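You operate a simulated robot arm through the tools that you are given. There is no shell and no other tool.

Carry out the task below with a simulated robot arm. There is one attempt and no reset: what you move stays moved.

JOB
Move the scorched pouch to the tray, set heat 4 and seal the gold pouch.
Fine: pouch from the rack, spill none; leave it in the sealer, lever up, sealer on.

The check looks at the end state, three seconds after you hand in, the way a careful person would. Anything else that was tipped, shoved, dropped, spilled or broken makes it a failure. Lids that push on must go on centred and level and be pressed home; caps that screw on are set level and turned clockwise until they are tight.

ROBOT AND FRAMES
A 7-joint arm with a two-finger parallel gripper, fixed in place. Base frame: the origin is on the floor under the middle of its stand, x ahead of it, y to its left, z up. Lengths are in mm, angles in rad, forces in N, time in s.
It reaches about 1479 mm from its shoulder. Its first joint turns from -2.897 to 2.897 rad. Payload 4.4 kg.
Tool frame: the origin (TCP) lies between the finger pads and is the grasp point; the fingertips stand 23 mm ahead of it; z points along the fingers, y is the line along which they close. The gripper opens to 94 mm. The fingers are 38 mm wide and 10 mm thick; the gripper's body (54 by 96 mm) begins 39 mm behind the TCP.
Orientation is that of the tool frame in the base frame, as a unit quaternion [w, x, y, z]. With the fingers straight down and closing along the base's y, the tool's x points along the base's -x, its y along +y and its z along -z.

CONTROLS
- The arm moves only by the tool move_arm. Its arguments are lists of equal length, an entry for each row: "travel": the shift along the tool's x, y, z in mm, a list of three; "turn": the turn, a rotation vector about the tool's x, y, z in rad, a list of three. In form: {"travel": [[x, y, z], ...], "turn": [[wx, wy, wz], ...]}. A call has 1 to 20 rows; each row is the pose to reach, as a shift and turn from the pose commanded when the call began, along the tool's axes at that moment. "grip" is the finger opening in mm, from 0 to 94, set as the call begins (left out, the last holds). Rows are played at 5 a second. More than 50 mm and 0.15 rad between two rows, or a gripper value outside its range, and nothing of the call is played. Where a pose cannot be reached the arm comes as near as it can. A force on the tool above 90 N (or 10 N above the force at the start of the call, whichever is more), or a blocked arm, ends the call early, and 0.2 s more pass. Each finger travels about 72 mm/s and halts on what it meets, pressing with about 36 N; the grip force reading is that of the motor and also rises with nothing between the fingers. The clock runs only during rows and for 0.2 s after the last one: add rows that repeat a pose to give the fingers time. The reply holds the time, the measured pose of the TCP, the force on the tool along the base axes, the opening and the grip force, in the units named above and with some noise, with the torque about the TCP (base axes, N m) and any sound that the robot's microphone picked up.
- Cameras (640 x 400 px; columns grow to the right, rows downward): "scene" is fixed at [219.9, -498.4, 1489.1]; the picture's right is [0.31, -0.95, 0.00], its down [-0.38, -0.12, -0.92] and it looks along [0.87, 0.28, -0.40] (base axes); focal length 257 px, centre (320, 200). "wrist" rides on the gripper at [86, 16, -74] in the tool frame; the picture's right is [-0.18, 0.98, 0.00], its down [-0.58, -0.11, -0.81] and it looks along [-0.79, -0.15, 0.59] (tool axes); focal length 243 px, centre (320, 200). There is no depth. A picture from a camera that has moved, and an enlarged one, comes with that camera's place and axes in the base frame and with its lens.
- snapshot(camera): a new picture of that camera. It takes no simulated time.
- enlarge(camera, box): a new picture of the part [left, top, right, bottom] of that camera's present view, enlarged. It takes no simulated time.
- close_job(): hands the job in; it is judged then, once.

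Nothing tells you positions but the pictures and the camera data. Unless the task says otherwise, let go and move clear before handing in.

The tools are called by a JSON object that holds its "api" and its "payload". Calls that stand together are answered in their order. move_arm: Moves the arm, as the interface text tells. Its arguments: {"type":"object","properties":{"travel":{"type":"array","items":{"type":"array","items":{"type":"number"}}},"turn":{"type":"array","items":{"type":"array","items":{"type":"number"}}},"grip":{"type":"number"}},"required":["travel","turn"]} The other tools are called the same way: snapshot (camera) takes a picture; enlarge (camera, box) takes an enlarged picture of a part of a camera's view; close_job () hands the job in.

At the start:

```text
t: 0.0
tool_pos: [666.9, 41.6, 1470.2]
orientation: [0.0, 0.001, 1.0, 0.0]
wrist_force: [0.5, 0.8, 0.2]
ft_torque: [0.0, -0.01, -0.02]
gripper_width: 94.1
grasp_force: 0.1
```

scene: 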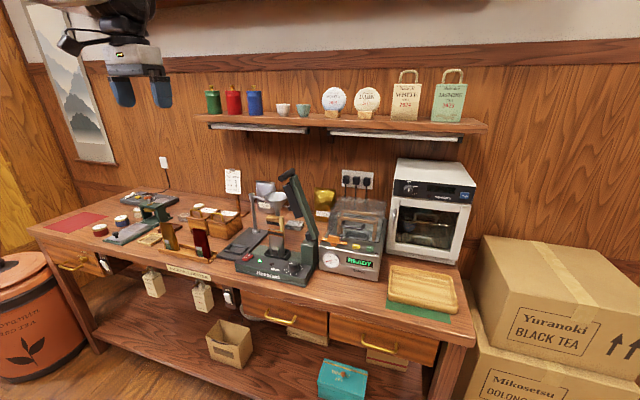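
wrist: 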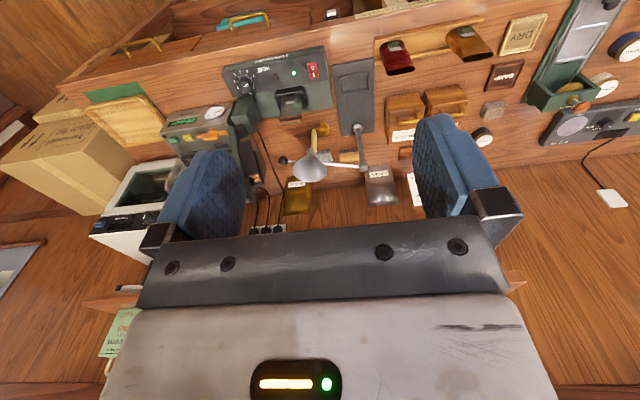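

I see a workbench with a sealer, pouches on a rack, a tray, a vacuum unit and other items. I'll look closer at the parts before moving anything.

{"api": "enlarge", "payload": {"camera": "scene", "box": [220, 160, 400, 290]}}

{"api": "enlarge", "payload": {"camera": "scene", "box": [80, 180, 260, 310]}}

{"api": "enlarge", "payload": {"camera": "wrist", "box": [210, 20, 430, 220]}}

{"api": "enlarge", "payload": {"camera": "wrist", "box": [360, 0, 640, 180]}}

{"api": "enlarge", "payload": {"camera": "scene", "box": [370, 150, 500, 330]}}

```text
3.08 times, centred on (310, 225) of scene
camera zoom: at [219.9, -498.4, 1489.1], right [0.31, -0.95, 0.0], down [-0.38, -0.12, -0.92], along [0.87, 0.28, -0.4], focal length 791 px, centre (351, 123)
```

zoom: 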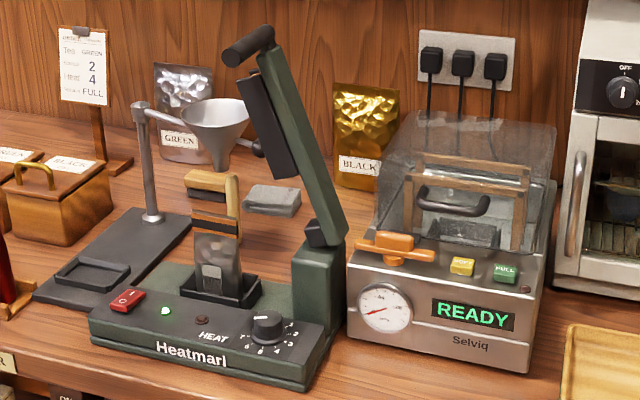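

```text
3.08 times, centred on (170, 245) of scene
camera zoom: at [219.9, -498.4, 1489.1], right [0.31, -0.95, 0.0], down [-0.38, -0.12, -0.92], along [0.87, 0.28, -0.4], focal length 791 px, centre (782, 62)
```

zoom: 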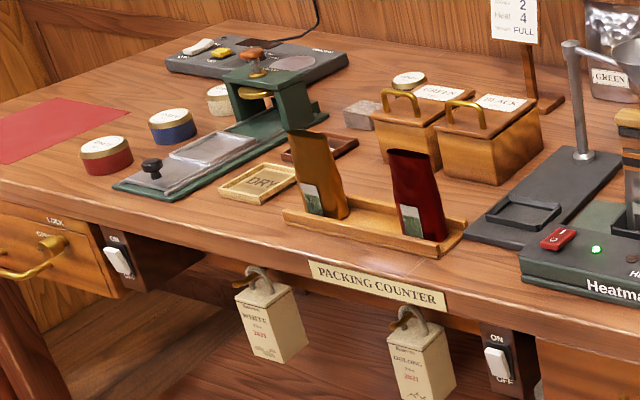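

```text
2.00 times, centred on (320, 120) of wrist
camera zoom: at [582.0, 56.8, 1546.1], right [0.18, 0.98, 0.0], down [0.58, -0.11, 0.81], along [0.79, -0.15, -0.59], focal length 485 px, centre (320, 360)
```

zoom: 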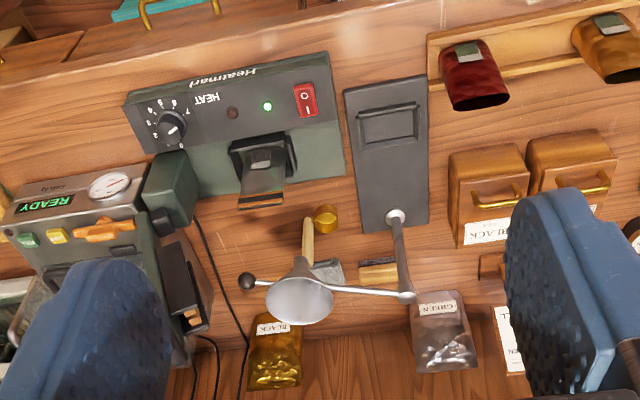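

```text
2.22 times, centred on (500, 90) of wrist
camera zoom: at [582.0, 56.8, 1546.1], right [0.18, 0.98, 0.0], down [0.58, -0.11, 0.81], along [0.79, -0.15, -0.59], focal length 539 px, centre (-80, 444)
```

zoom: 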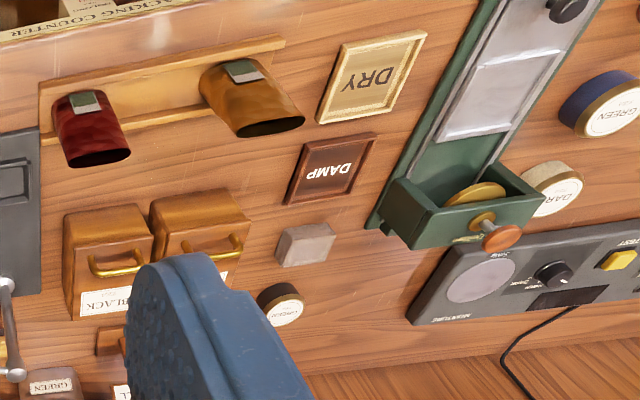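

```text
2.22 times, centred on (435, 240) of scene
camera zoom: at [219.9, -498.4, 1489.1], right [0.31, -0.95, 0.0], down [-0.38, -0.12, -0.92], along [0.87, 0.28, -0.4], focal length 571 px, centre (64, 111)
```

zoom: 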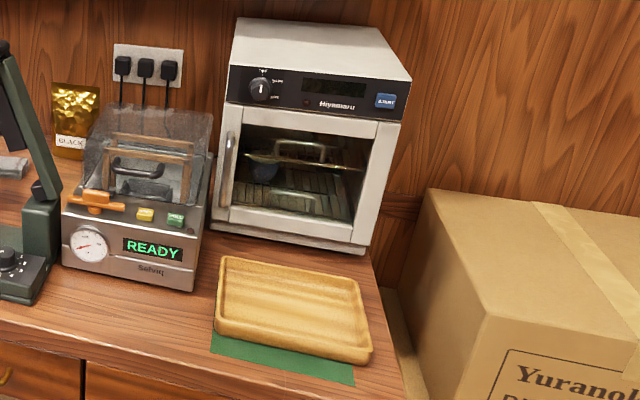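

The scorched pouch seems to be standing in the Heatmarl sealer, and the gold pouch is in the front rack next to a red one. I'll zoom in on the sealer, dial and rack.

{"api": "enlarge", "payload": {"camera": "scene", "box": [230, 160, 330, 290]}}

{"api": "enlarge", "payload": {"camera": "scene", "box": [275, 255, 325, 290]}}

{"api": "enlarge", "payload": {"camera": "wrist", "box": [220, 40, 340, 130]}}

{"api": "enlarge", "payload": {"camera": "scene", "box": [130, 210, 240, 280]}}

{"api": "enlarge", "payload": {"camera": "wrist", "box": [360, 20, 500, 110]}}

{"api": "enlarge", "payload": {"camera": "scene", "box": [215, 160, 255, 200]}}

```text
3.08 times, centred on (280, 225) of scene
camera zoom: at [219.9, -498.4, 1489.1], right [0.31, -0.95, 0.0], down [-0.38, -0.12, -0.92], along [0.87, 0.28, -0.4], focal length 791 px, centre (443, 123)
```

zoom: 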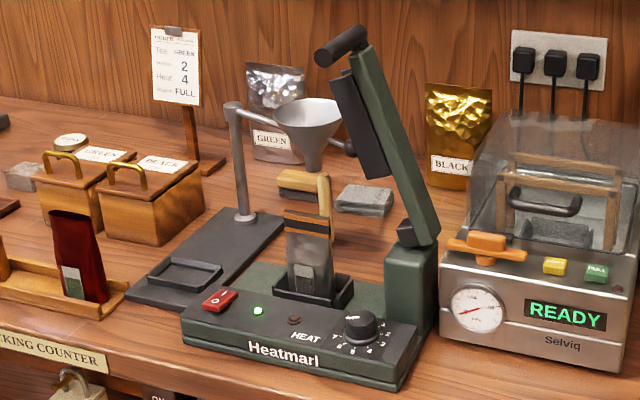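

```text
11.43 times, centred on (300, 272) of scene
camera zoom: at [219.9, -498.4, 1489.1], right [0.31, -0.95, 0.0], down [-0.38, -0.12, -0.92], along [0.87, 0.28, -0.4], focal length 2938 px, centre (549, -629)
```

zoom: 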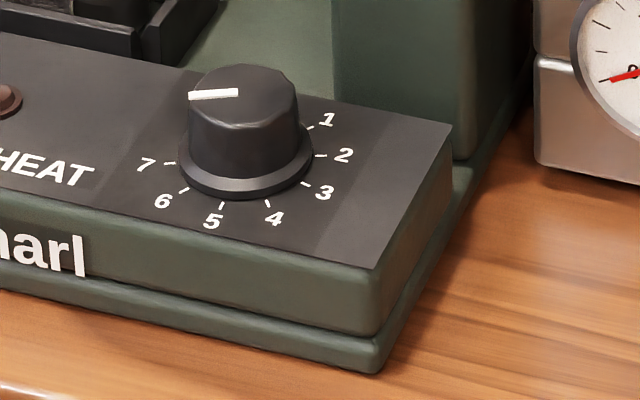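

```text
4.44 times, centred on (280, 85) of wrist
camera zoom: at [582.0, 56.8, 1546.1], right [0.18, 0.98, 0.0], down [0.58, -0.11, 0.81], along [0.79, -0.15, -0.59], focal length 1078 px, centre (498, 711)
```

zoom: 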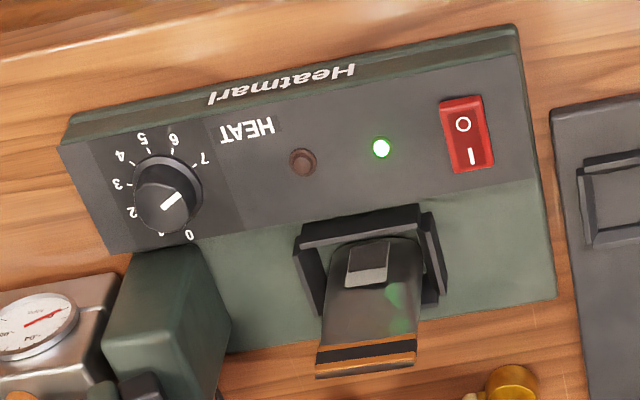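

```text
5.71 times, centred on (185, 245) of scene
camera zoom: at [219.9, -498.4, 1489.1], right [0.31, -0.95, 0.0], down [-0.38, -0.12, -0.92], along [0.87, 0.28, -0.4], focal length 1469 px, centre (1091, -57)
```

zoom: 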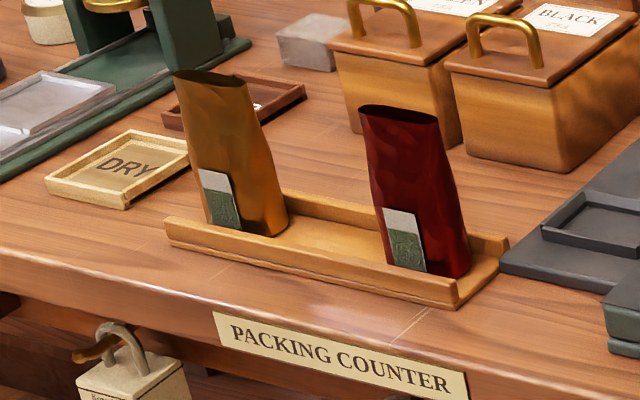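

```text
4.44 times, centred on (430, 65) of wrist
camera zoom: at [582.0, 56.8, 1546.1], right [0.18, 0.98, 0.0], down [0.58, -0.11, 0.81], along [0.79, -0.15, -0.59], focal length 1078 px, centre (-169, 800)
```

zoom: 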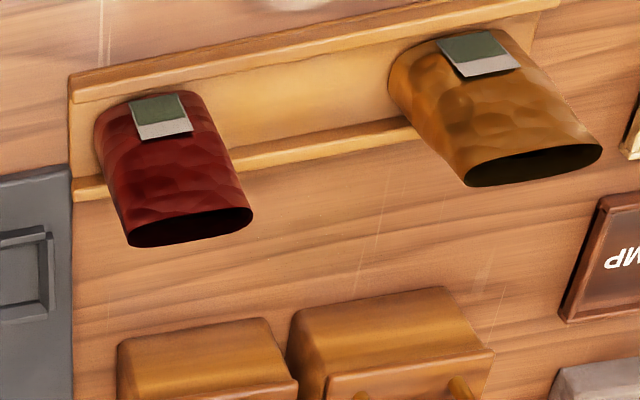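

```text
10.00 times, centred on (235, 180) of scene
camera zoom: at [219.9, -498.4, 1489.1], right [0.31, -0.95, 0.0], down [-0.38, -0.12, -0.92], along [0.87, 0.28, -0.4], focal length 2571 px, centre (1170, 400)
```

zoom: 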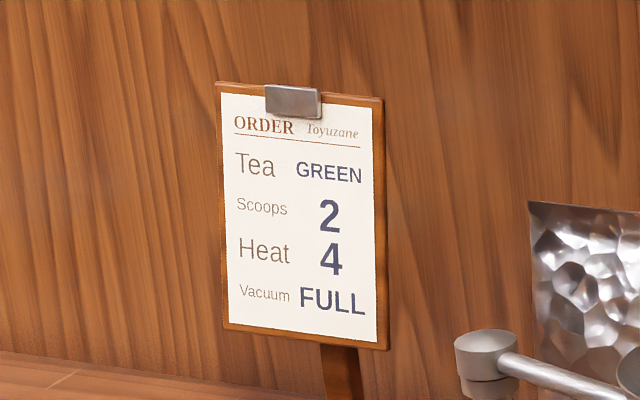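

The scorched pouch (dark bands at its mouth) stands in the sealer's holder. The dial looks to be at 7, and the bench top is around z≈890. I'll lower the wrist camera in front of the sealer for a better look.

{"api": "move_arm", "payload": {"travel": [[10, -9, 46], [20, -18, 92], [30, -27, 138], [40, -36, 184], [50, -45, 230], [59, -53, 276], [67, -60, 320], [67, -60, 320]], "turn": [[0, 0, 0], [0, 0, 0], [0, 0, 0], [0, 0, 0], [0, 0, 0], [0, 0, 0], [0, 0, 0], [0, 0, 0]]}}

{"api": "snapshot", "payload": {"camera": "wrist"}}

{"api": "snapshot", "payload": {"camera": "scene"}}

```text
t: 1.8
tool_pos: [598.9, -19.8, 1148.7]
orientation: [0.0, 0.0, 1.0, 0.0]
wrist_force: [0.6, 0.3, 0.0]
ft_torque: [-0.02, -0.01, 0.02]
gripper_width: 93.9
grasp_force: 0.0
```

```text
taken
camera wrist: at [513.3, -2.7, 1223.3], right [0.18, 0.98, 0.0], down [0.58, -0.11, 0.81], along [0.79, -0.15, -0.59], focal length 243 px, centre (320, 200)
```

wrist: 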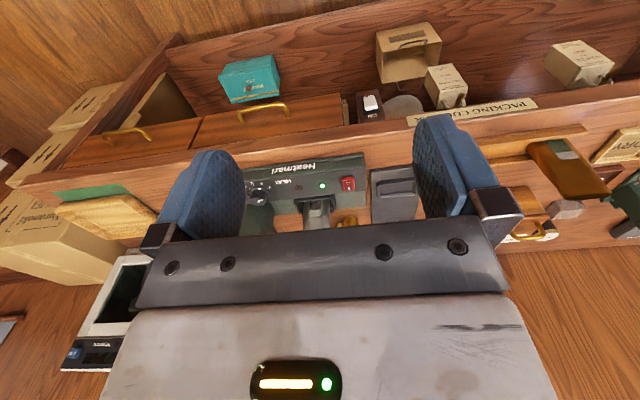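

```text
taken
```

scene: 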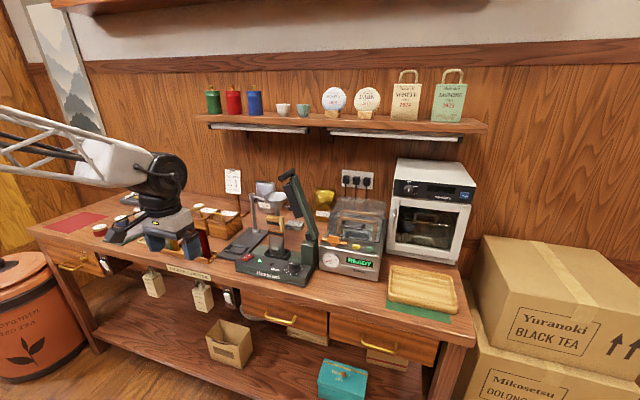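

I'll zoom in from this pose on the sealer from both cameras.

{"api": "enlarge", "payload": {"camera": "wrist", "box": [230, 145, 380, 240]}}

{"api": "enlarge", "payload": {"camera": "scene", "box": [230, 165, 330, 230]}}

{"api": "enlarge", "payload": {"camera": "scene", "box": [230, 215, 330, 290]}}

{"api": "enlarge", "payload": {"camera": "scene", "box": [370, 250, 480, 330]}}

{"api": "enlarge", "payload": {"camera": "scene", "box": [90, 180, 210, 270]}}

```text
4.21 times, centred on (305, 192) of wrist
camera zoom: at [513.3, -2.7, 1223.3], right [0.18, 0.98, 0.0], down [0.58, -0.11, 0.81], along [0.79, -0.15, -0.59], focal length 1022 px, centre (383, 232)
```

zoom: 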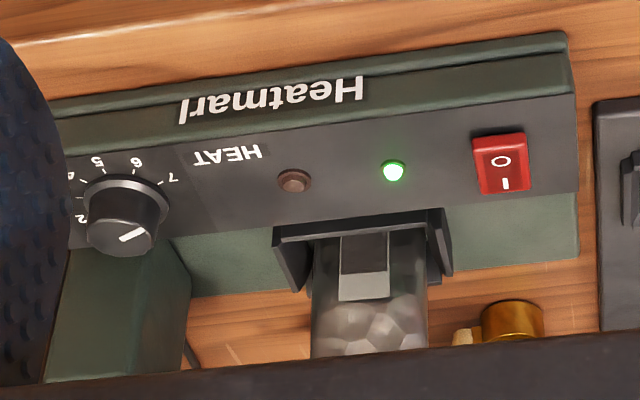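

```text
6.15 times, centred on (280, 198) of scene
camera zoom: at [219.9, -498.4, 1489.1], right [0.31, -0.95, 0.0], down [-0.38, -0.12, -0.92], along [0.87, 0.28, -0.4], focal length 1582 px, centre (566, 215)
```

zoom: 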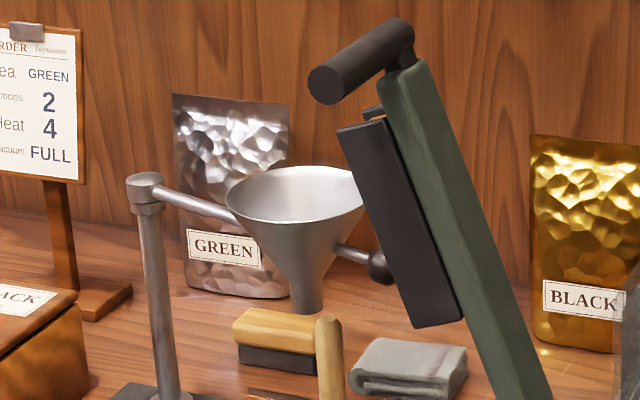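

```text
5.33 times, centred on (280, 252) of scene
camera zoom: at [219.9, -498.4, 1489.1], right [0.31, -0.95, 0.0], down [-0.38, -0.12, -0.92], along [0.87, 0.28, -0.4], focal length 1371 px, centre (533, -80)
```

zoom: 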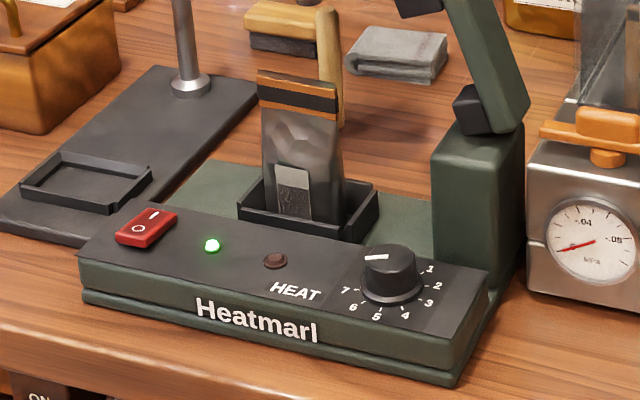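

```text
5.00 times, centred on (425, 290) of scene
camera zoom: at [219.9, -498.4, 1489.1], right [0.31, -0.95, 0.0], down [-0.38, -0.12, -0.92], along [0.87, 0.28, -0.4], focal length 1286 px, centre (-205, -250)
```

zoom: 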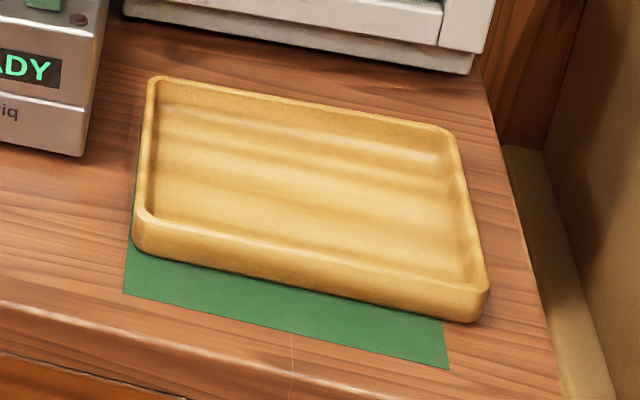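

```text
4.44 times, centred on (150, 225) of scene
camera zoom: at [219.9, -498.4, 1489.1], right [0.31, -0.95, 0.0], down [-0.38, -0.12, -0.92], along [0.87, 0.28, -0.4], focal length 1143 px, centre (1076, 89)
```

zoom: 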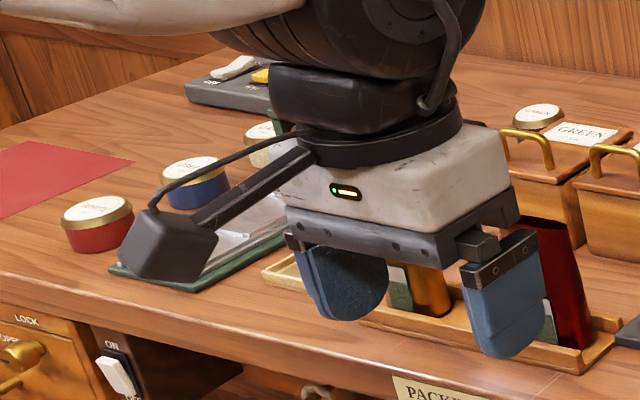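

I'll check my camera calibration by zooming in on the gripper, whose position is known.

{"api": "enlarge", "payload": {"camera": "scene", "box": [110, 220, 220, 270]}}

{"api": "enlarge", "payload": {"camera": "wrist", "box": [140, 100, 520, 270]}}

```text
5.82 times, centred on (165, 245) of scene
camera zoom: at [219.9, -498.4, 1489.1], right [0.31, -0.95, 0.0], down [-0.38, -0.12, -0.92], along [0.87, 0.28, -0.4], focal length 1496 px, centre (1222, -62)
```

zoom: 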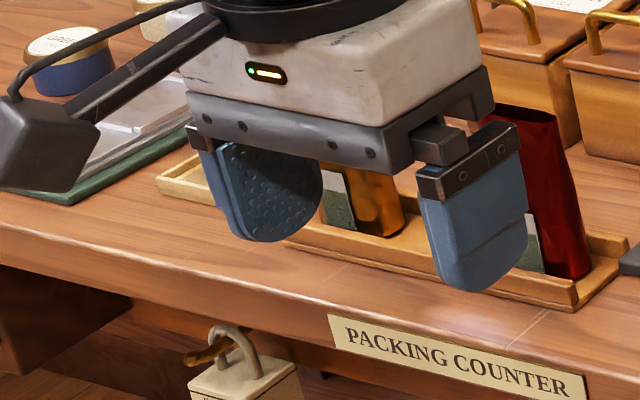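

```text
1.68 times, centred on (330, 185) of wrist
camera zoom: at [513.3, -2.7, 1223.3], right [0.18, 0.98, 0.0], down [0.58, -0.11, 0.81], along [0.79, -0.15, -0.59], focal length 409 px, centre (303, 225)
```

zoom: 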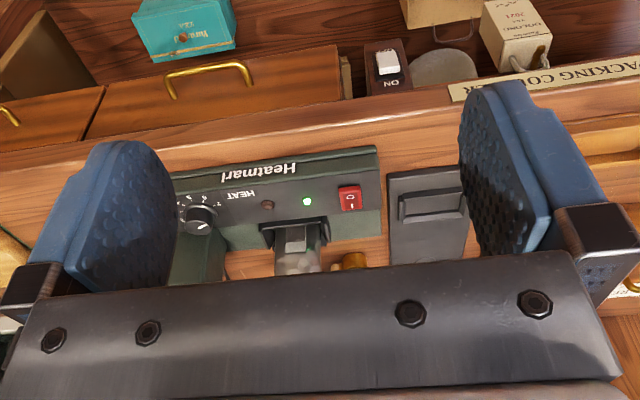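

The wrist camera's calibration works well. The sealer is square to the base, the dial centre is near (872, -196) with 35° per number, and the pointer is at 7. The lever handle hangs roughly above the dial, so I'll tilt the hand to view the lever from the front and locate it exactly.

{"api": "move_arm", "payload": {"travel": [[-4, -8, -22], [-8, -16, -44], [-12, -24, -66], [-16, -32, -88], [-20, -40, -110], [-20, -40, -110]], "turn": [[0, -0.12, 0], [0, -0.24, 0], [0, -0.36, 0], [0, -0.48, 0], [0, -0.6, 0], [0, -0.6, 0]]}}

{"api": "snapshot", "payload": {"camera": "wrist"}}

{"api": "snapshot", "payload": {"camera": "scene"}}

```text
t: 3.2
tool_pos: [619.1, -59.1, 1262.6]
orientation: [0.296, 0.0, 0.955, 0.0]
wrist_force: [0.4, 0.0, 1.0]
ft_torque: [0.03, -0.01, 0.01]
gripper_width: 93.9
grasp_force: 0.1
```

```text
taken
camera wrist: at [507.1, -43.3, 1275.2], right [0.15, 0.98, 0.1], down [0.02, -0.11, 0.99], along [0.99, -0.15, -0.04], focal length 243 px, centre (320, 200)
```

wrist: 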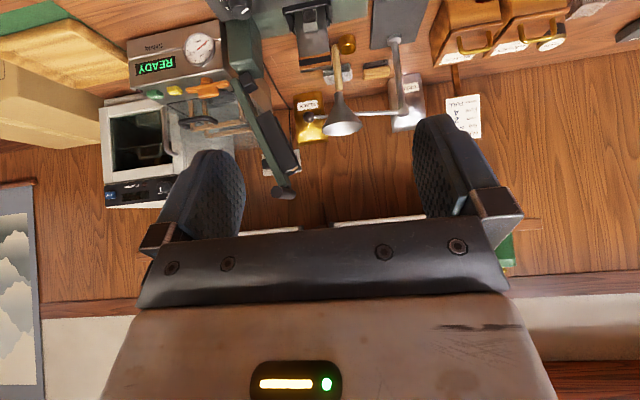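

```text
taken
```

scene: 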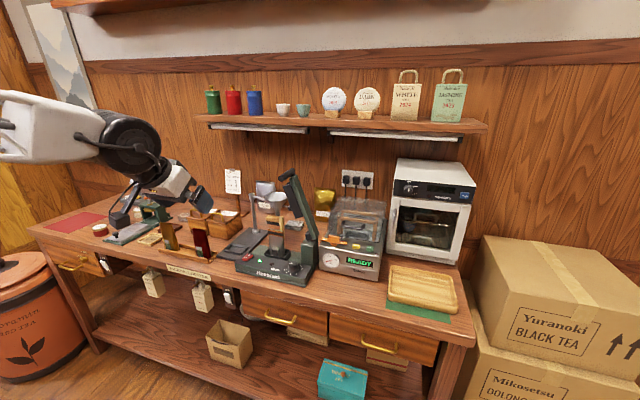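

{"api": "enlarge", "payload": {"camera": "wrist", "box": [200, 0, 440, 210]}}

{"api": "enlarge", "payload": {"camera": "wrist", "box": [215, 70, 315, 210]}}

{"api": "enlarge", "payload": {"camera": "wrist", "box": [225, 0, 350, 80]}}

```text
1.90 times, centred on (320, 105) of wrist
camera zoom: at [507.1, -43.3, 1275.2], right [0.15, 0.98, 0.1], down [0.02, -0.11, 0.99], along [0.99, -0.15, -0.04], focal length 462 px, centre (320, 381)
```

zoom: 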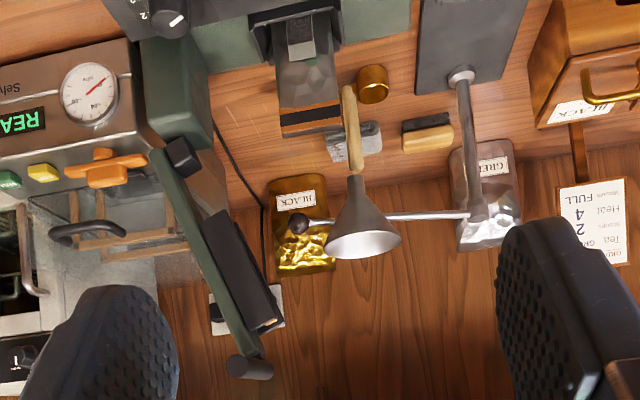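

```text
2.86 times, centred on (265, 140) of wrist
camera zoom: at [507.1, -43.3, 1275.2], right [0.15, 0.98, 0.1], down [0.02, -0.11, 0.99], along [0.99, -0.15, -0.04], focal length 693 px, centre (477, 371)
```

zoom: 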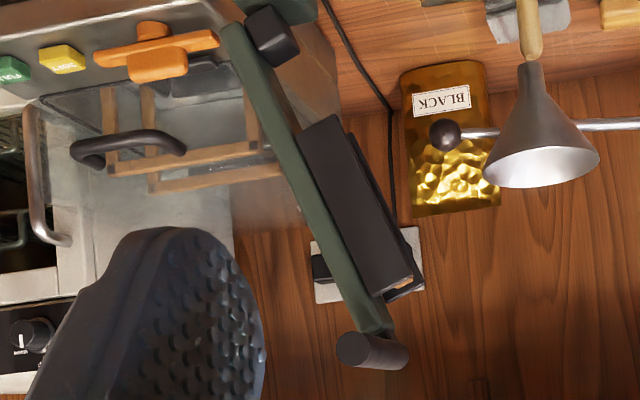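

```text
5.00 times, centred on (288, 40) of wrist
camera zoom: at [507.1, -43.3, 1275.2], right [0.15, 0.98, 0.1], down [0.02, -0.11, 0.99], along [0.99, -0.15, -0.04], focal length 1213 px, centre (482, 1000)
```

zoom: 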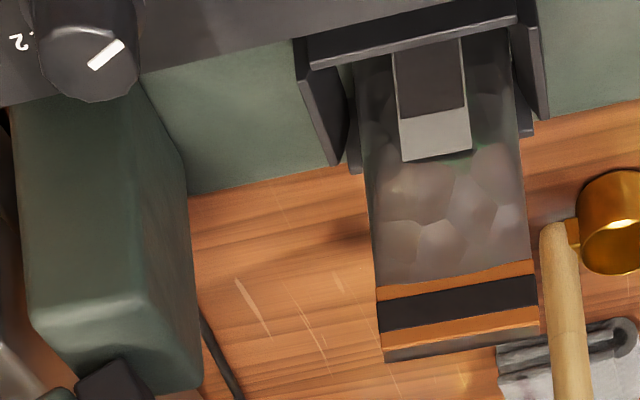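

Handle front end is at about (874, -167, 1241), with the lever arm in the plane x≈955 above the pouch at (957, -93). Now I'll take a top-down look at the holder, dial and rack by leaning the hand the other way.

{"api": "move_arm", "payload": {"travel": [[-19, 0, -0.5], [-37, 0, -1], [-56, 0, -1.5], [-75, 0, -2], [-93, 0, -2.5], [-112, 0, -3], [-131, 0, -3.6], [-149.5, 0, -4.2], [-149.5, 0, -4.2]], "turn": [[0, 0.1375, 0], [0, 0.275, 0], [0, 0.4125, 0], [0, 0.55, 0], [0, 0.6875, 0], [0, 0.825, 0], [0, 0.9625, 0], [0, 1.1, 0], [0, 1.1, 0]]}}

{"api": "snapshot", "payload": {"camera": "wrist"}}

{"api": "snapshot", "payload": {"camera": "scene"}}

```text
t: 5.2
tool_pos: [742.1, -57.5, 1351.2]
orientation: [-0.248, 0.0, 0.969, 0.0]
wrist_force: [0.3, 0.2, 0.3]
ft_torque: [-0.01, -0.03, -0.03]
gripper_width: 94.0
grasp_force: 0.0
```

```text
taken
camera wrist: at [703.1, -42.0, 1457.7], right [0.16, 0.98, -0.09], down [0.9, -0.11, 0.43], along [0.41, -0.15, -0.9], focal length 243 px, centre (320, 200)
```

wrist: 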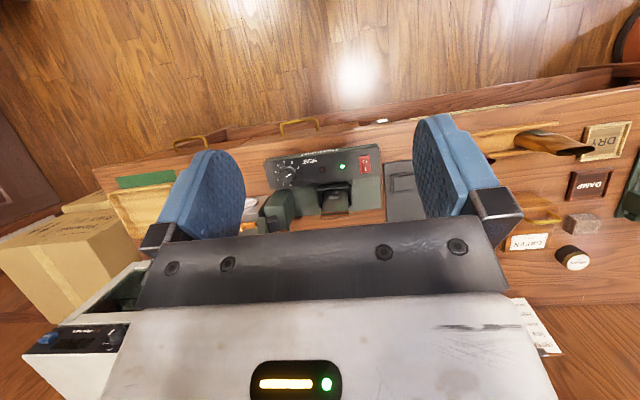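

```text
taken
```

scene: 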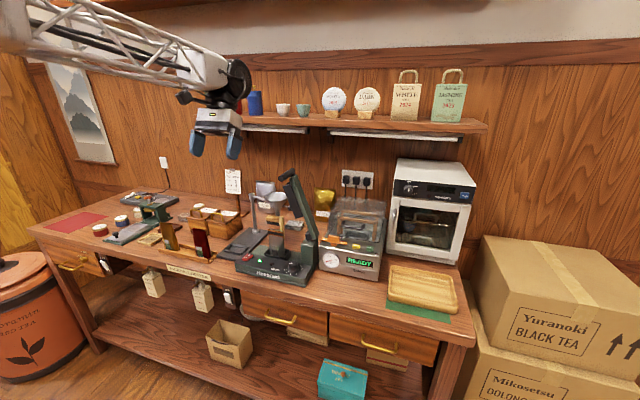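

{"api": "enlarge", "payload": {"camera": "wrist", "box": [255, 140, 400, 235]}}

{"api": "enlarge", "payload": {"camera": "wrist", "box": [460, 95, 640, 200]}}

{"api": "enlarge", "payload": {"camera": "wrist", "box": [265, 150, 310, 195]}}

{"api": "enlarge", "payload": {"camera": "scene", "box": [140, 205, 220, 265]}}

{"api": "enlarge", "payload": {"camera": "scene", "box": [245, 205, 305, 260]}}

```text
4.21 times, centred on (328, 188) of wrist
camera zoom: at [703.1, -42.0, 1457.7], right [0.16, 0.98, -0.09], down [0.9, -0.11, 0.43], along [0.41, -0.15, -0.9], focal length 1022 px, centre (288, 253)
```

zoom: 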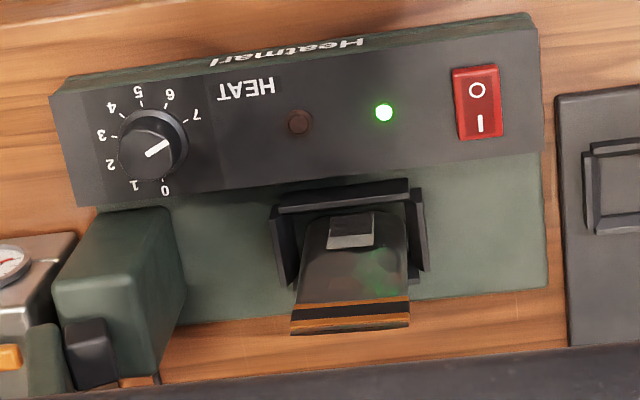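

```text
3.56 times, centred on (550, 148) of wrist
camera zoom: at [703.1, -42.0, 1457.7], right [0.16, 0.98, -0.09], down [0.9, -0.11, 0.43], along [0.41, -0.15, -0.9], focal length 863 px, centre (-498, 387)
```

zoom: 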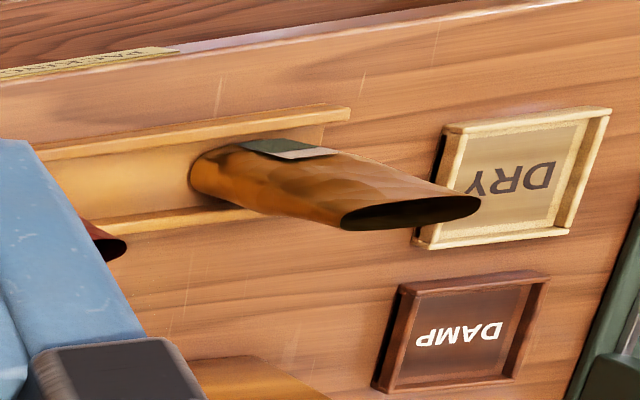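

```text
8.89 times, centred on (288, 172) of wrist
camera zoom: at [703.1, -42.0, 1457.7], right [0.16, 0.98, -0.09], down [0.9, -0.11, 0.43], along [0.41, -0.15, -0.9], focal length 2157 px, centre (609, 444)
```

zoom: 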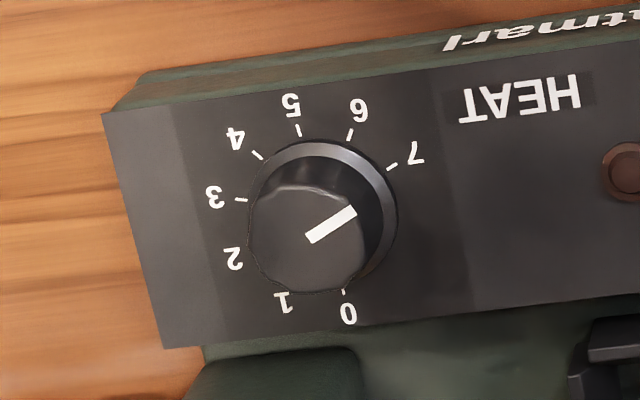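

```text
6.67 times, centred on (180, 235) of scene
camera zoom: at [219.9, -498.4, 1489.1], right [0.31, -0.95, 0.0], down [-0.38, -0.12, -0.92], along [0.87, 0.28, -0.4], focal length 1714 px, centre (1253, -33)
```

zoom: 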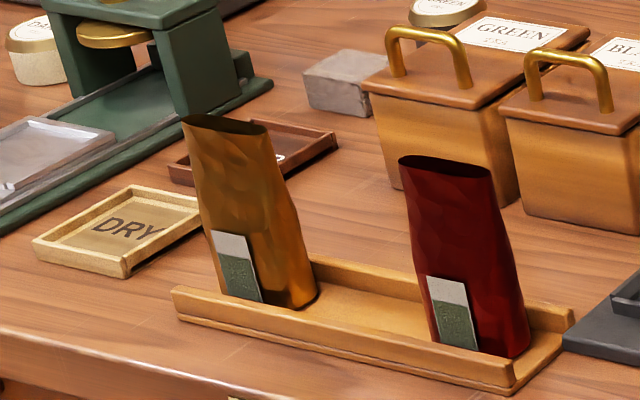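

```text
7.27 times, centred on (275, 232) of scene
camera zoom: at [219.9, -498.4, 1489.1], right [0.31, -0.95, 0.0], down [-0.38, -0.12, -0.92], along [0.87, 0.28, -0.4], focal length 1870 px, centre (647, -36)
```

zoom: 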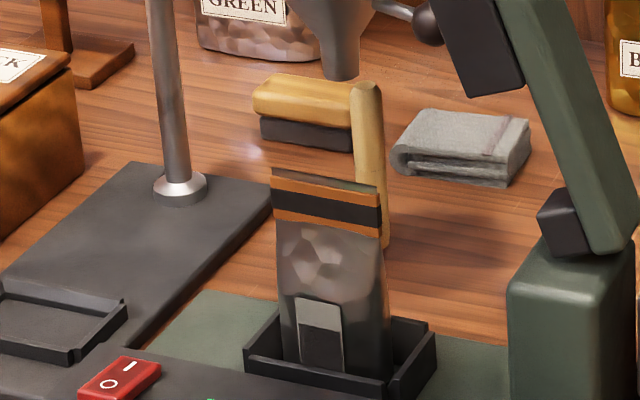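

Dial geometry is confirmed (centre ≈ (872, -195), top z≈945, 35° steps, pointer on 7). I need +105° counter-clockwise to reach 4. I'll lean the hand 35° toward the robot to stay clear of the lever handle, and come in from the front.

{"api": "move_arm", "payload": {"travel": [[-8.9, -17.2, 16.7], [-17.7, -34.4, 33.4], [-26.6, -51.6, 50], [-35.4, -68.8, 66.7], [-44.3, -86, 83.4], [-53.1, -103.1, 100], [-62, -120.3, 116.7], [-70.8, -137.5, 133.4], [-70.8, -137.5, 133.4]], "turn": [[0, -0.139, 0], [0, -0.278, 0], [0, -0.417, 0], [0, -0.556, 0], [0, -0.695, 0], [0, -0.834, 0], [0, -0.973, 0], [0, -1.112, 0], [0, -1.112, 0]], "grip": 60}}

{"api": "snapshot", "payload": {"camera": "scene"}}

{"api": "snapshot", "payload": {"camera": "wrist"}}

```text
t: 7.2
tool_pos: [739.3, -197.0, 1197.6]
orientation: [0.301, 0.0, 0.954, 0.0]
wrist_force: [-0.2, -0.2, -1.0]
ft_torque: [0.03, -0.02, -0.03]
gripper_width: 59.9
grasp_force: 0.1
```

```text
taken
```

scene: 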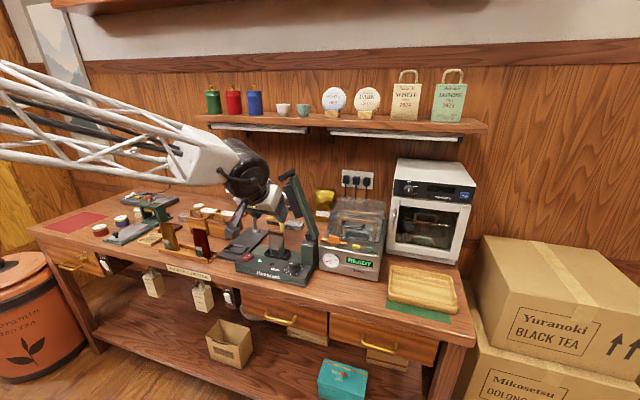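

```text
taken
camera wrist: at [626.2, -180.7, 1209.5], right [0.15, 0.98, 0.11], down [0.01, -0.11, 0.99], along [0.99, -0.15, -0.03], focal length 243 px, centre (320, 200)
```

wrist: 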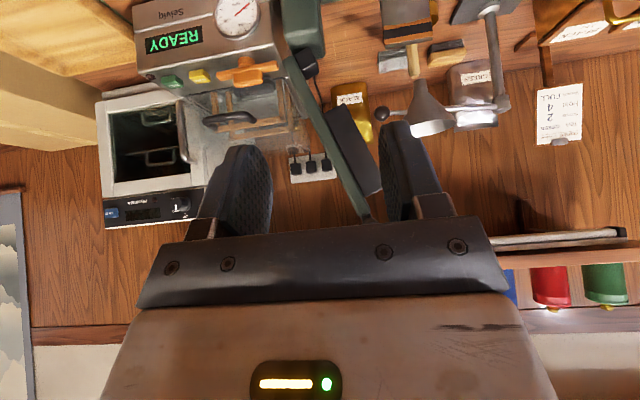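

{"api": "move_arm", "payload": {"travel": [[5.9, 0.3, 42.8], [11.9, 0.6, 85.6], [17.8, 0.8, 128.4], [23.8, 1.1, 171.2], [29.7, 1.4, 214], [29.7, 1.4, 214]], "turn": [[0, 0, 0], [0, 0, 0], [0, 0, 0], [0, 0, 0], [0, 0, 0], [0, 0, 0]]}}

{"api": "snapshot", "payload": {"camera": "wrist"}}

{"api": "enlarge", "payload": {"camera": "scene", "box": [220, 160, 380, 290]}}

```text
t: 8.6
tool_pos: [840.8, -194.3, 1005.3]
orientation: [0.301, -0.001, 0.954, 0.0]
wrist_force: [0.3, 0.8, -0.6]
ft_torque: [0.02, -0.02, 0.02]
gripper_width: 60.0
grasp_force: 0.0
```

```text
taken
camera wrist: at [727.9, -178.2, 1016.5], right [0.15, 0.98, 0.11], down [0.01, -0.11, 0.99], along [0.99, -0.15, -0.03], focal length 243 px, centre (320, 200)
```

wrist: 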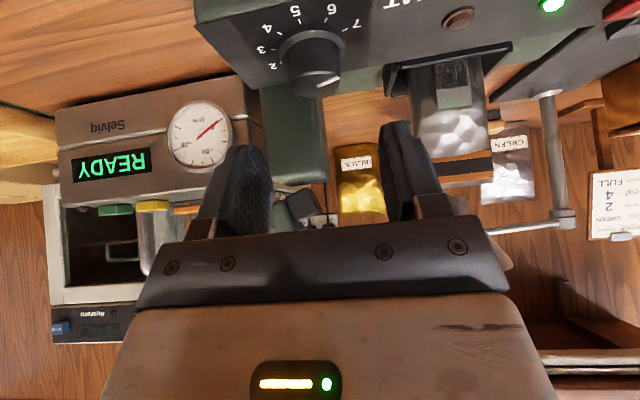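

```text
3.08 times, centred on (300, 225) of scene
camera zoom: at [219.9, -498.4, 1489.1], right [0.31, -0.95, 0.0], down [-0.38, -0.12, -0.92], along [0.87, 0.28, -0.4], focal length 791 px, centre (382, 123)
```

zoom: 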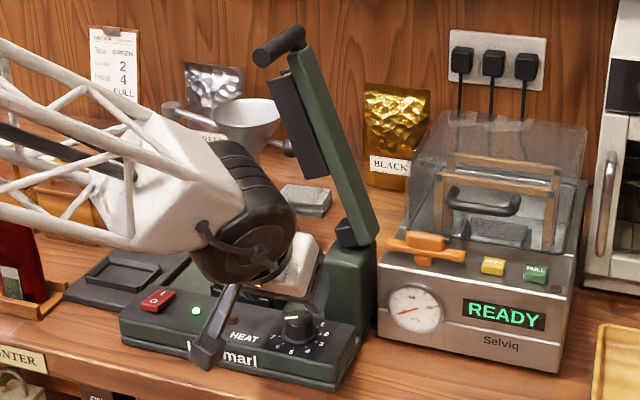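

The hand is in front of the dial and clear of the lever. Next I move directly above the dial with the hand pre-turned by -26°, then descend with the fingers straddling it.

{"api": "move_arm", "payload": {"travel": [[-8.5, -0.3, 1.5], [-17, -0.6, 3], [-25.5, -0.8, 4.4], [-34, -1.1, 5.9], [-34, -1.1, 5.9]], "turn": [[0.066, 0, 0.094], [0.131, 0, 0.1875], [0.197, 0, 0.281], [0.263, 0, 0.375], [0.263, 0, 0.375]], "grip": 60}}

{"api": "snapshot", "payload": {"camera": "wrist"}}

{"api": "enlarge", "payload": {"camera": "scene", "box": [240, 200, 340, 290]}}

```text
t: 9.8
tool_pos: [869.4, -195.9, 1020.7]
orientation: [0.294, 0.217, 0.928, -0.068]
wrist_force: [0.4, 0.2, -0.1]
ft_torque: [-0.01, 0.01, 0.02]
gripper_width: 60.3
grasp_force: 0.0
```

```text
taken
camera wrist: at [775.7, -130.8, 1031.7], right [0.57, 0.81, 0.11], down [-0.04, -0.1, 0.99], along [0.82, -0.57, -0.03], focal length 243 px, centre (320, 200)
```

wrist: 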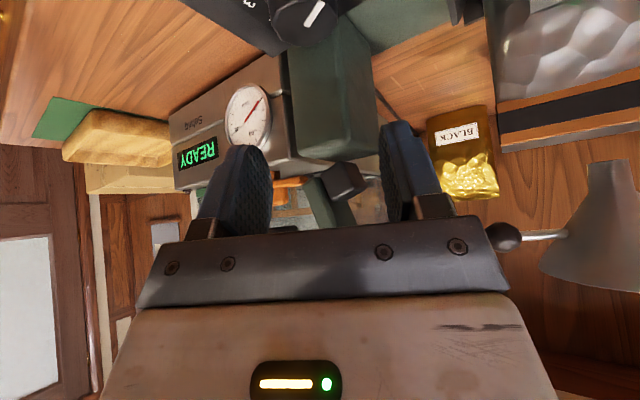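

```text
4.44 times, centred on (290, 245) of scene
camera zoom: at [219.9, -498.4, 1489.1], right [0.31, -0.95, 0.0], down [-0.38, -0.12, -0.92], along [0.87, 0.28, -0.4], focal length 1143 px, centre (453, 0)
```

zoom: 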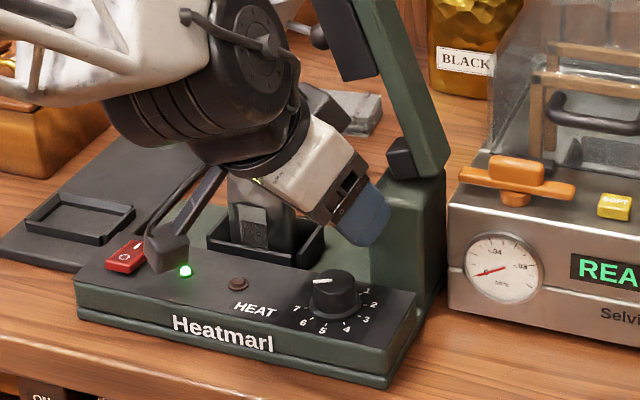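

{"api": "move_arm", "payload": {"travel": [[8.7, 0.2, 13.2], [17.4, 0.4, 26.3], [26, 0.7, 39.5], [34.7, 0.9, 52.6], [34.7, 0.9, 52.6]], "turn": [[0, 0, 0], [0, 0, 0], [0, 0, 0], [0, 0, 0], [0, 0, 0]]}}

{"api": "snapshot", "payload": {"camera": "wrist"}}

{"api": "enlarge", "payload": {"camera": "scene", "box": [270, 230, 340, 290]}}

```text
t: 11.0
tool_pos: [870.2, -198.6, 957.3]
orientation: [0.293, 0.217, 0.929, -0.069]
wrist_force: [0.0, -0.4, -0.2]
ft_torque: [0.02, -0.02, 0.02]
gripper_width: 60.0
grasp_force: 0.1
```

```text
taken
camera wrist: at [776.4, -133.0, 968.2], right [0.57, 0.81, 0.11], down [-0.04, -0.1, 0.99], along [0.82, -0.57, -0.03], focal length 243 px, centre (320, 200)
```

wrist: 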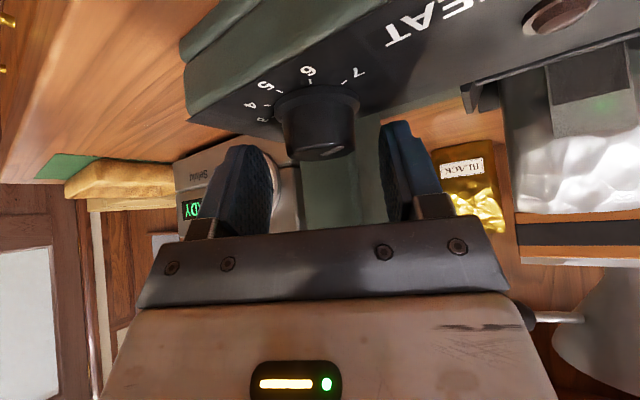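

```text
6.67 times, centred on (305, 260) of scene
camera zoom: at [219.9, -498.4, 1489.1], right [0.31, -0.95, 0.0], down [-0.38, -0.12, -0.92], along [0.87, 0.28, -0.4], focal length 1714 px, centre (420, -200)
```

zoom: 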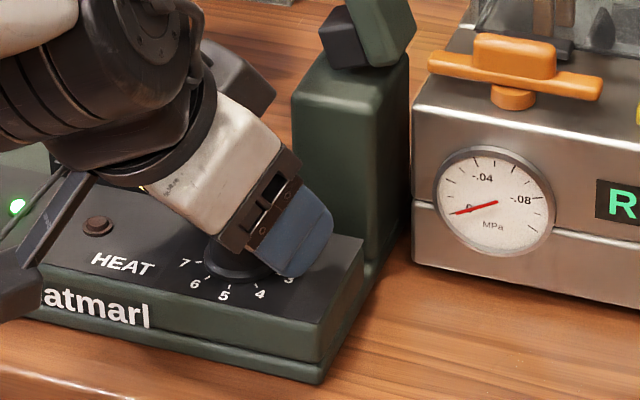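

{"api": "move_arm", "payload": {"travel": [[-0.3, 2.4, 0.2], [-0.3, 2.4, 0.2]], "turn": [[0, 0, 0], [0, 0, 0]]}}

{"api": "move_arm", "payload": {"travel": [[0, 0, 0], [0, 0, 0], [0, 0, 0]], "turn": [[0, 0, 0], [0, 0, 0], [0, 0, 0]], "grip": 20}}

{"api": "snapshot", "payload": {"camera": "wrist"}}

```text
t: 11.6
tool_pos: [871.9, -195.8, 957.6]
orientation: [0.294, 0.217, 0.928, -0.068]
wrist_force: [-0.6, 0.1, 0.0]
ft_torque: [0.01, 0.01, 0.0]
gripper_width: 59.9
grasp_force: 0.1
```

```text
t: 12.4
tool_pos: [872.0, -195.5, 956.9]
orientation: [0.294, 0.217, 0.928, -0.069]
wrist_force: [-4.8, -7.5, 3.0]
ft_torque: [-0.29, 0.14, 0.06]
gripper_width: 36.7
grasp_force: 45.1
```

```text
taken
camera wrist: at [778.3, -131.1, 968.5], right [0.57, 0.81, 0.11], down [-0.04, -0.1, 0.99], along [0.82, -0.57, -0.03], focal length 243 px, centre (320, 200)
```

wrist: 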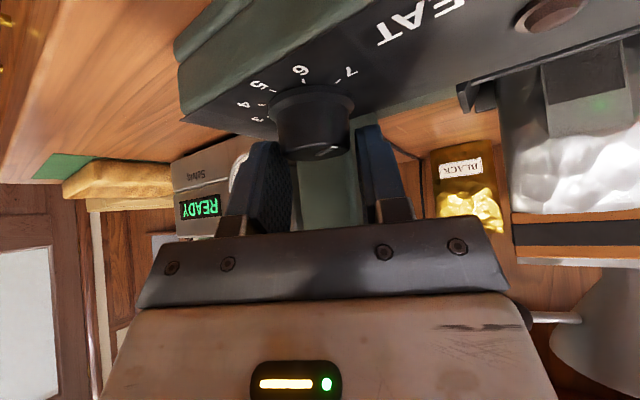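

The dial is gripped (36.7 mm). Now I turn it counter-clockwise 52.5° about the vertical.

{"api": "move_arm", "payload": {"travel": [[0, 0, 0], [0, 0, 0], [0, 0, 0], [0, 0, 0], [0, 0, 0], [0, 0, 0], [0, 0, 0], [0, 0, 0], [0, 0, 0]], "turn": [[-0.0657, 0, -0.0938], [-0.1315, 0, -0.1875], [-0.1972, 0, -0.2813], [-0.2629, 0, -0.375], [-0.3286, 0, -0.4688], [-0.3943, 0, -0.5625], [-0.46, 0, -0.6563], [-0.5258, 0, -0.75], [-0.5258, 0, -0.75]]}}

{"api": "snapshot", "payload": {"camera": "wrist"}}

{"api": "enlarge", "payload": {"camera": "scene", "box": [270, 230, 340, 290]}}

```text
t: 14.4
tool_pos: [872.4, -193.2, 956.8]
orientation: [0.294, -0.217, 0.928, 0.068]
wrist_force: [-24.3, 5.6, -2.7]
ft_torque: [-0.01, 0.27, -0.07]
gripper_width: 36.5
grasp_force: 44.9
```

```text
taken
camera wrist: at [764.5, -229.6, 969.1], right [-0.3, 0.95, 0.11], down [0.06, -0.09, 0.99], along [0.95, 0.31, -0.03], focal length 243 px, centre (320, 200)
```

wrist: 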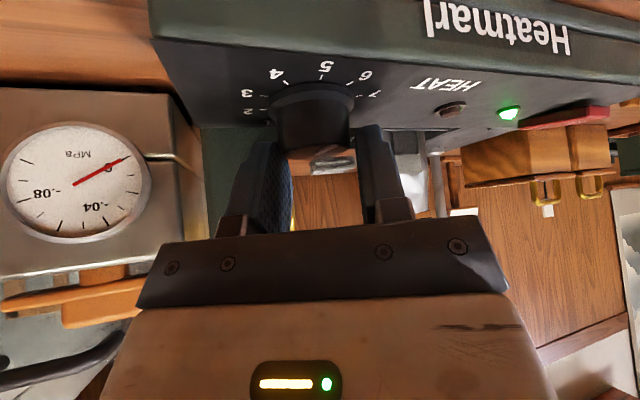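

```text
6.67 times, centred on (305, 260) of scene
camera zoom: at [219.9, -498.4, 1489.1], right [0.31, -0.95, 0.0], down [-0.38, -0.12, -0.92], along [0.87, 0.28, -0.4], focal length 1714 px, centre (420, -200)
```

zoom: 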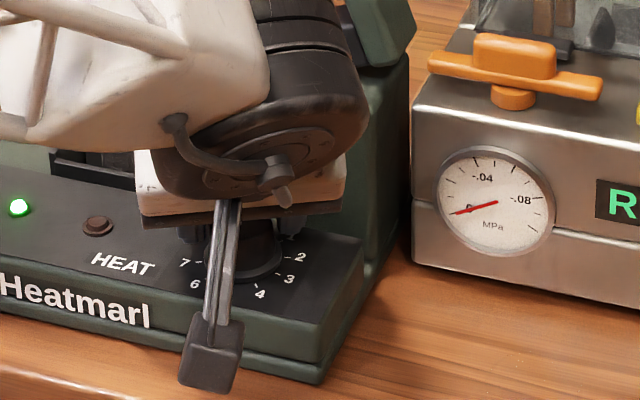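

{"api": "move_arm", "payload": {"travel": [[0, 0, 0], [0, 0, 0], [0, 0, 0]], "turn": [[0, 0, 0], [0, 0, 0], [0, 0, 0]], "grip": 60}}

{"api": "move_arm", "payload": {"travel": [[-9, 0, -12.9], [-18.1, 0, -25.8], [-27.1, 0, -38.7], [-36.2, 0, -51.6], [-36.2, 0, -51.6]], "turn": [[0, 0, 0], [0, 0, 0], [0, 0, 0], [0, 0, 0], [0, 0, 0]]}}

{"api": "enlarge", "payload": {"camera": "wrist", "box": [220, 0, 420, 130]}}

{"api": "enlarge", "payload": {"camera": "scene", "box": [270, 230, 340, 290]}}

```text
t: 15.2
tool_pos: [872.4, -193.8, 957.1]
orientation: [0.294, -0.218, 0.928, 0.069]
wrist_force: [1.2, 0.3, 0.1]
ft_torque: [0.01, 0.01, -0.01]
gripper_width: 60.0
grasp_force: 0.1
```

```text
t: 16.4
tool_pos: [872.3, -195.2, 1020.8]
orientation: [0.293, -0.216, 0.929, 0.068]
wrist_force: [0.4, -0.7, 0.1]
ft_torque: [-0.03, 0.03, -0.01]
gripper_width: 59.9
grasp_force: 0.1
```

```text
3.08 times, centred on (320, 65) of wrist
camera zoom: at [764.6, -230.4, 1032.4], right [-0.3, 0.95, 0.11], down [0.06, -0.09, 0.99], along [0.95, 0.3, -0.03], focal length 746 px, centre (320, 615)
```

zoom: 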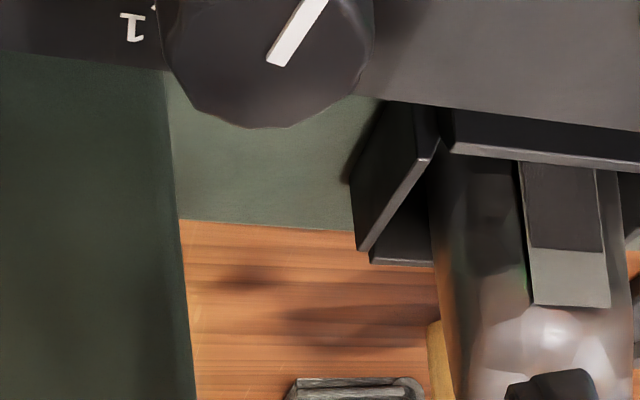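

```text
6.67 times, centred on (305, 260) of scene
camera zoom: at [219.9, -498.4, 1489.1], right [0.31, -0.95, 0.0], down [-0.38, -0.12, -0.92], along [0.87, 0.28, -0.4], focal length 1714 px, centre (420, -200)
```

zoom: 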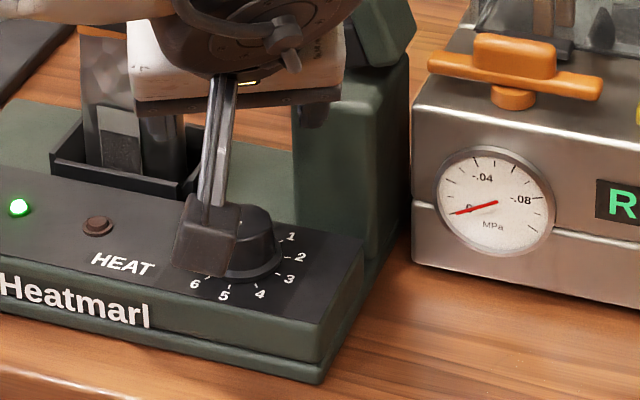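

The pointer moved exactly 52.5° and now sits midway between 5 and 6. I'll swing back and repeat the same stroke once more.

{"api": "move_arm", "payload": {"travel": [[0, 0, 0], [0, 0, 0], [0, 0, 0], [0, 0, 0], [0, 0, 0], [0, 0, 0], [0, 0, 0], [0, 0, 0], [0, 0, 0]], "turn": [[0.0657, 0, 0.0938], [0.1315, 0, 0.1875], [0.1972, 0, 0.2813], [0.2629, 0, 0.375], [0.3286, 0, 0.4688], [0.3943, 0, 0.5625], [0.46, 0, 0.6563], [0.5258, 0, 0.75], [0.5258, 0, 0.75]]}}

{"api": "move_arm", "payload": {"travel": [[9, 0, 12.9], [18.1, 0, 25.8], [27.1, 0, 38.7], [36.2, 0, 51.6], [36.2, 0, 51.6]], "turn": [[0, 0, 0], [0, 0, 0], [0, 0, 0], [0, 0, 0], [0, 0, 0]]}}

{"api": "snapshot", "payload": {"camera": "wrist"}}

```text
t: 18.4
tool_pos: [871.9, -194.5, 1020.7]
orientation: [0.293, 0.217, 0.929, -0.069]
wrist_force: [0.0, 0.5, 0.0]
ft_torque: [0.01, -0.04, -0.02]
gripper_width: 59.8
grasp_force: 0.1
```

```text
t: 19.6
tool_pos: [872.3, -195.6, 957.4]
orientation: [0.293, 0.216, 0.929, -0.068]
wrist_force: [-0.4, -0.3, 0.8]
ft_torque: [0.01, 0.03, 0.0]
gripper_width: 59.9
grasp_force: 0.0
```

```text
taken
camera wrist: at [778.7, -130.1, 968.7], right [0.57, 0.81, 0.11], down [-0.04, -0.1, 0.99], along [0.82, -0.57, -0.03], focal length 243 px, centre (320, 200)
```

wrist: 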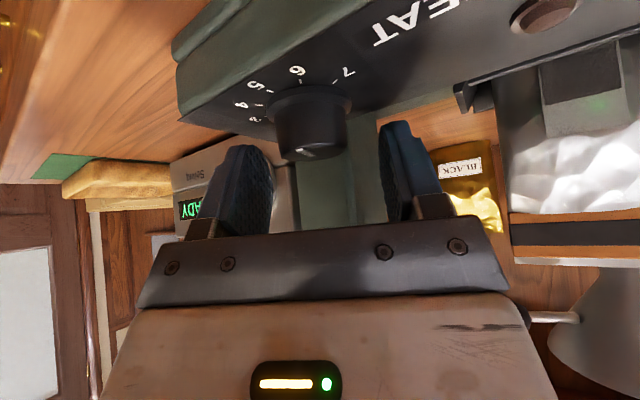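

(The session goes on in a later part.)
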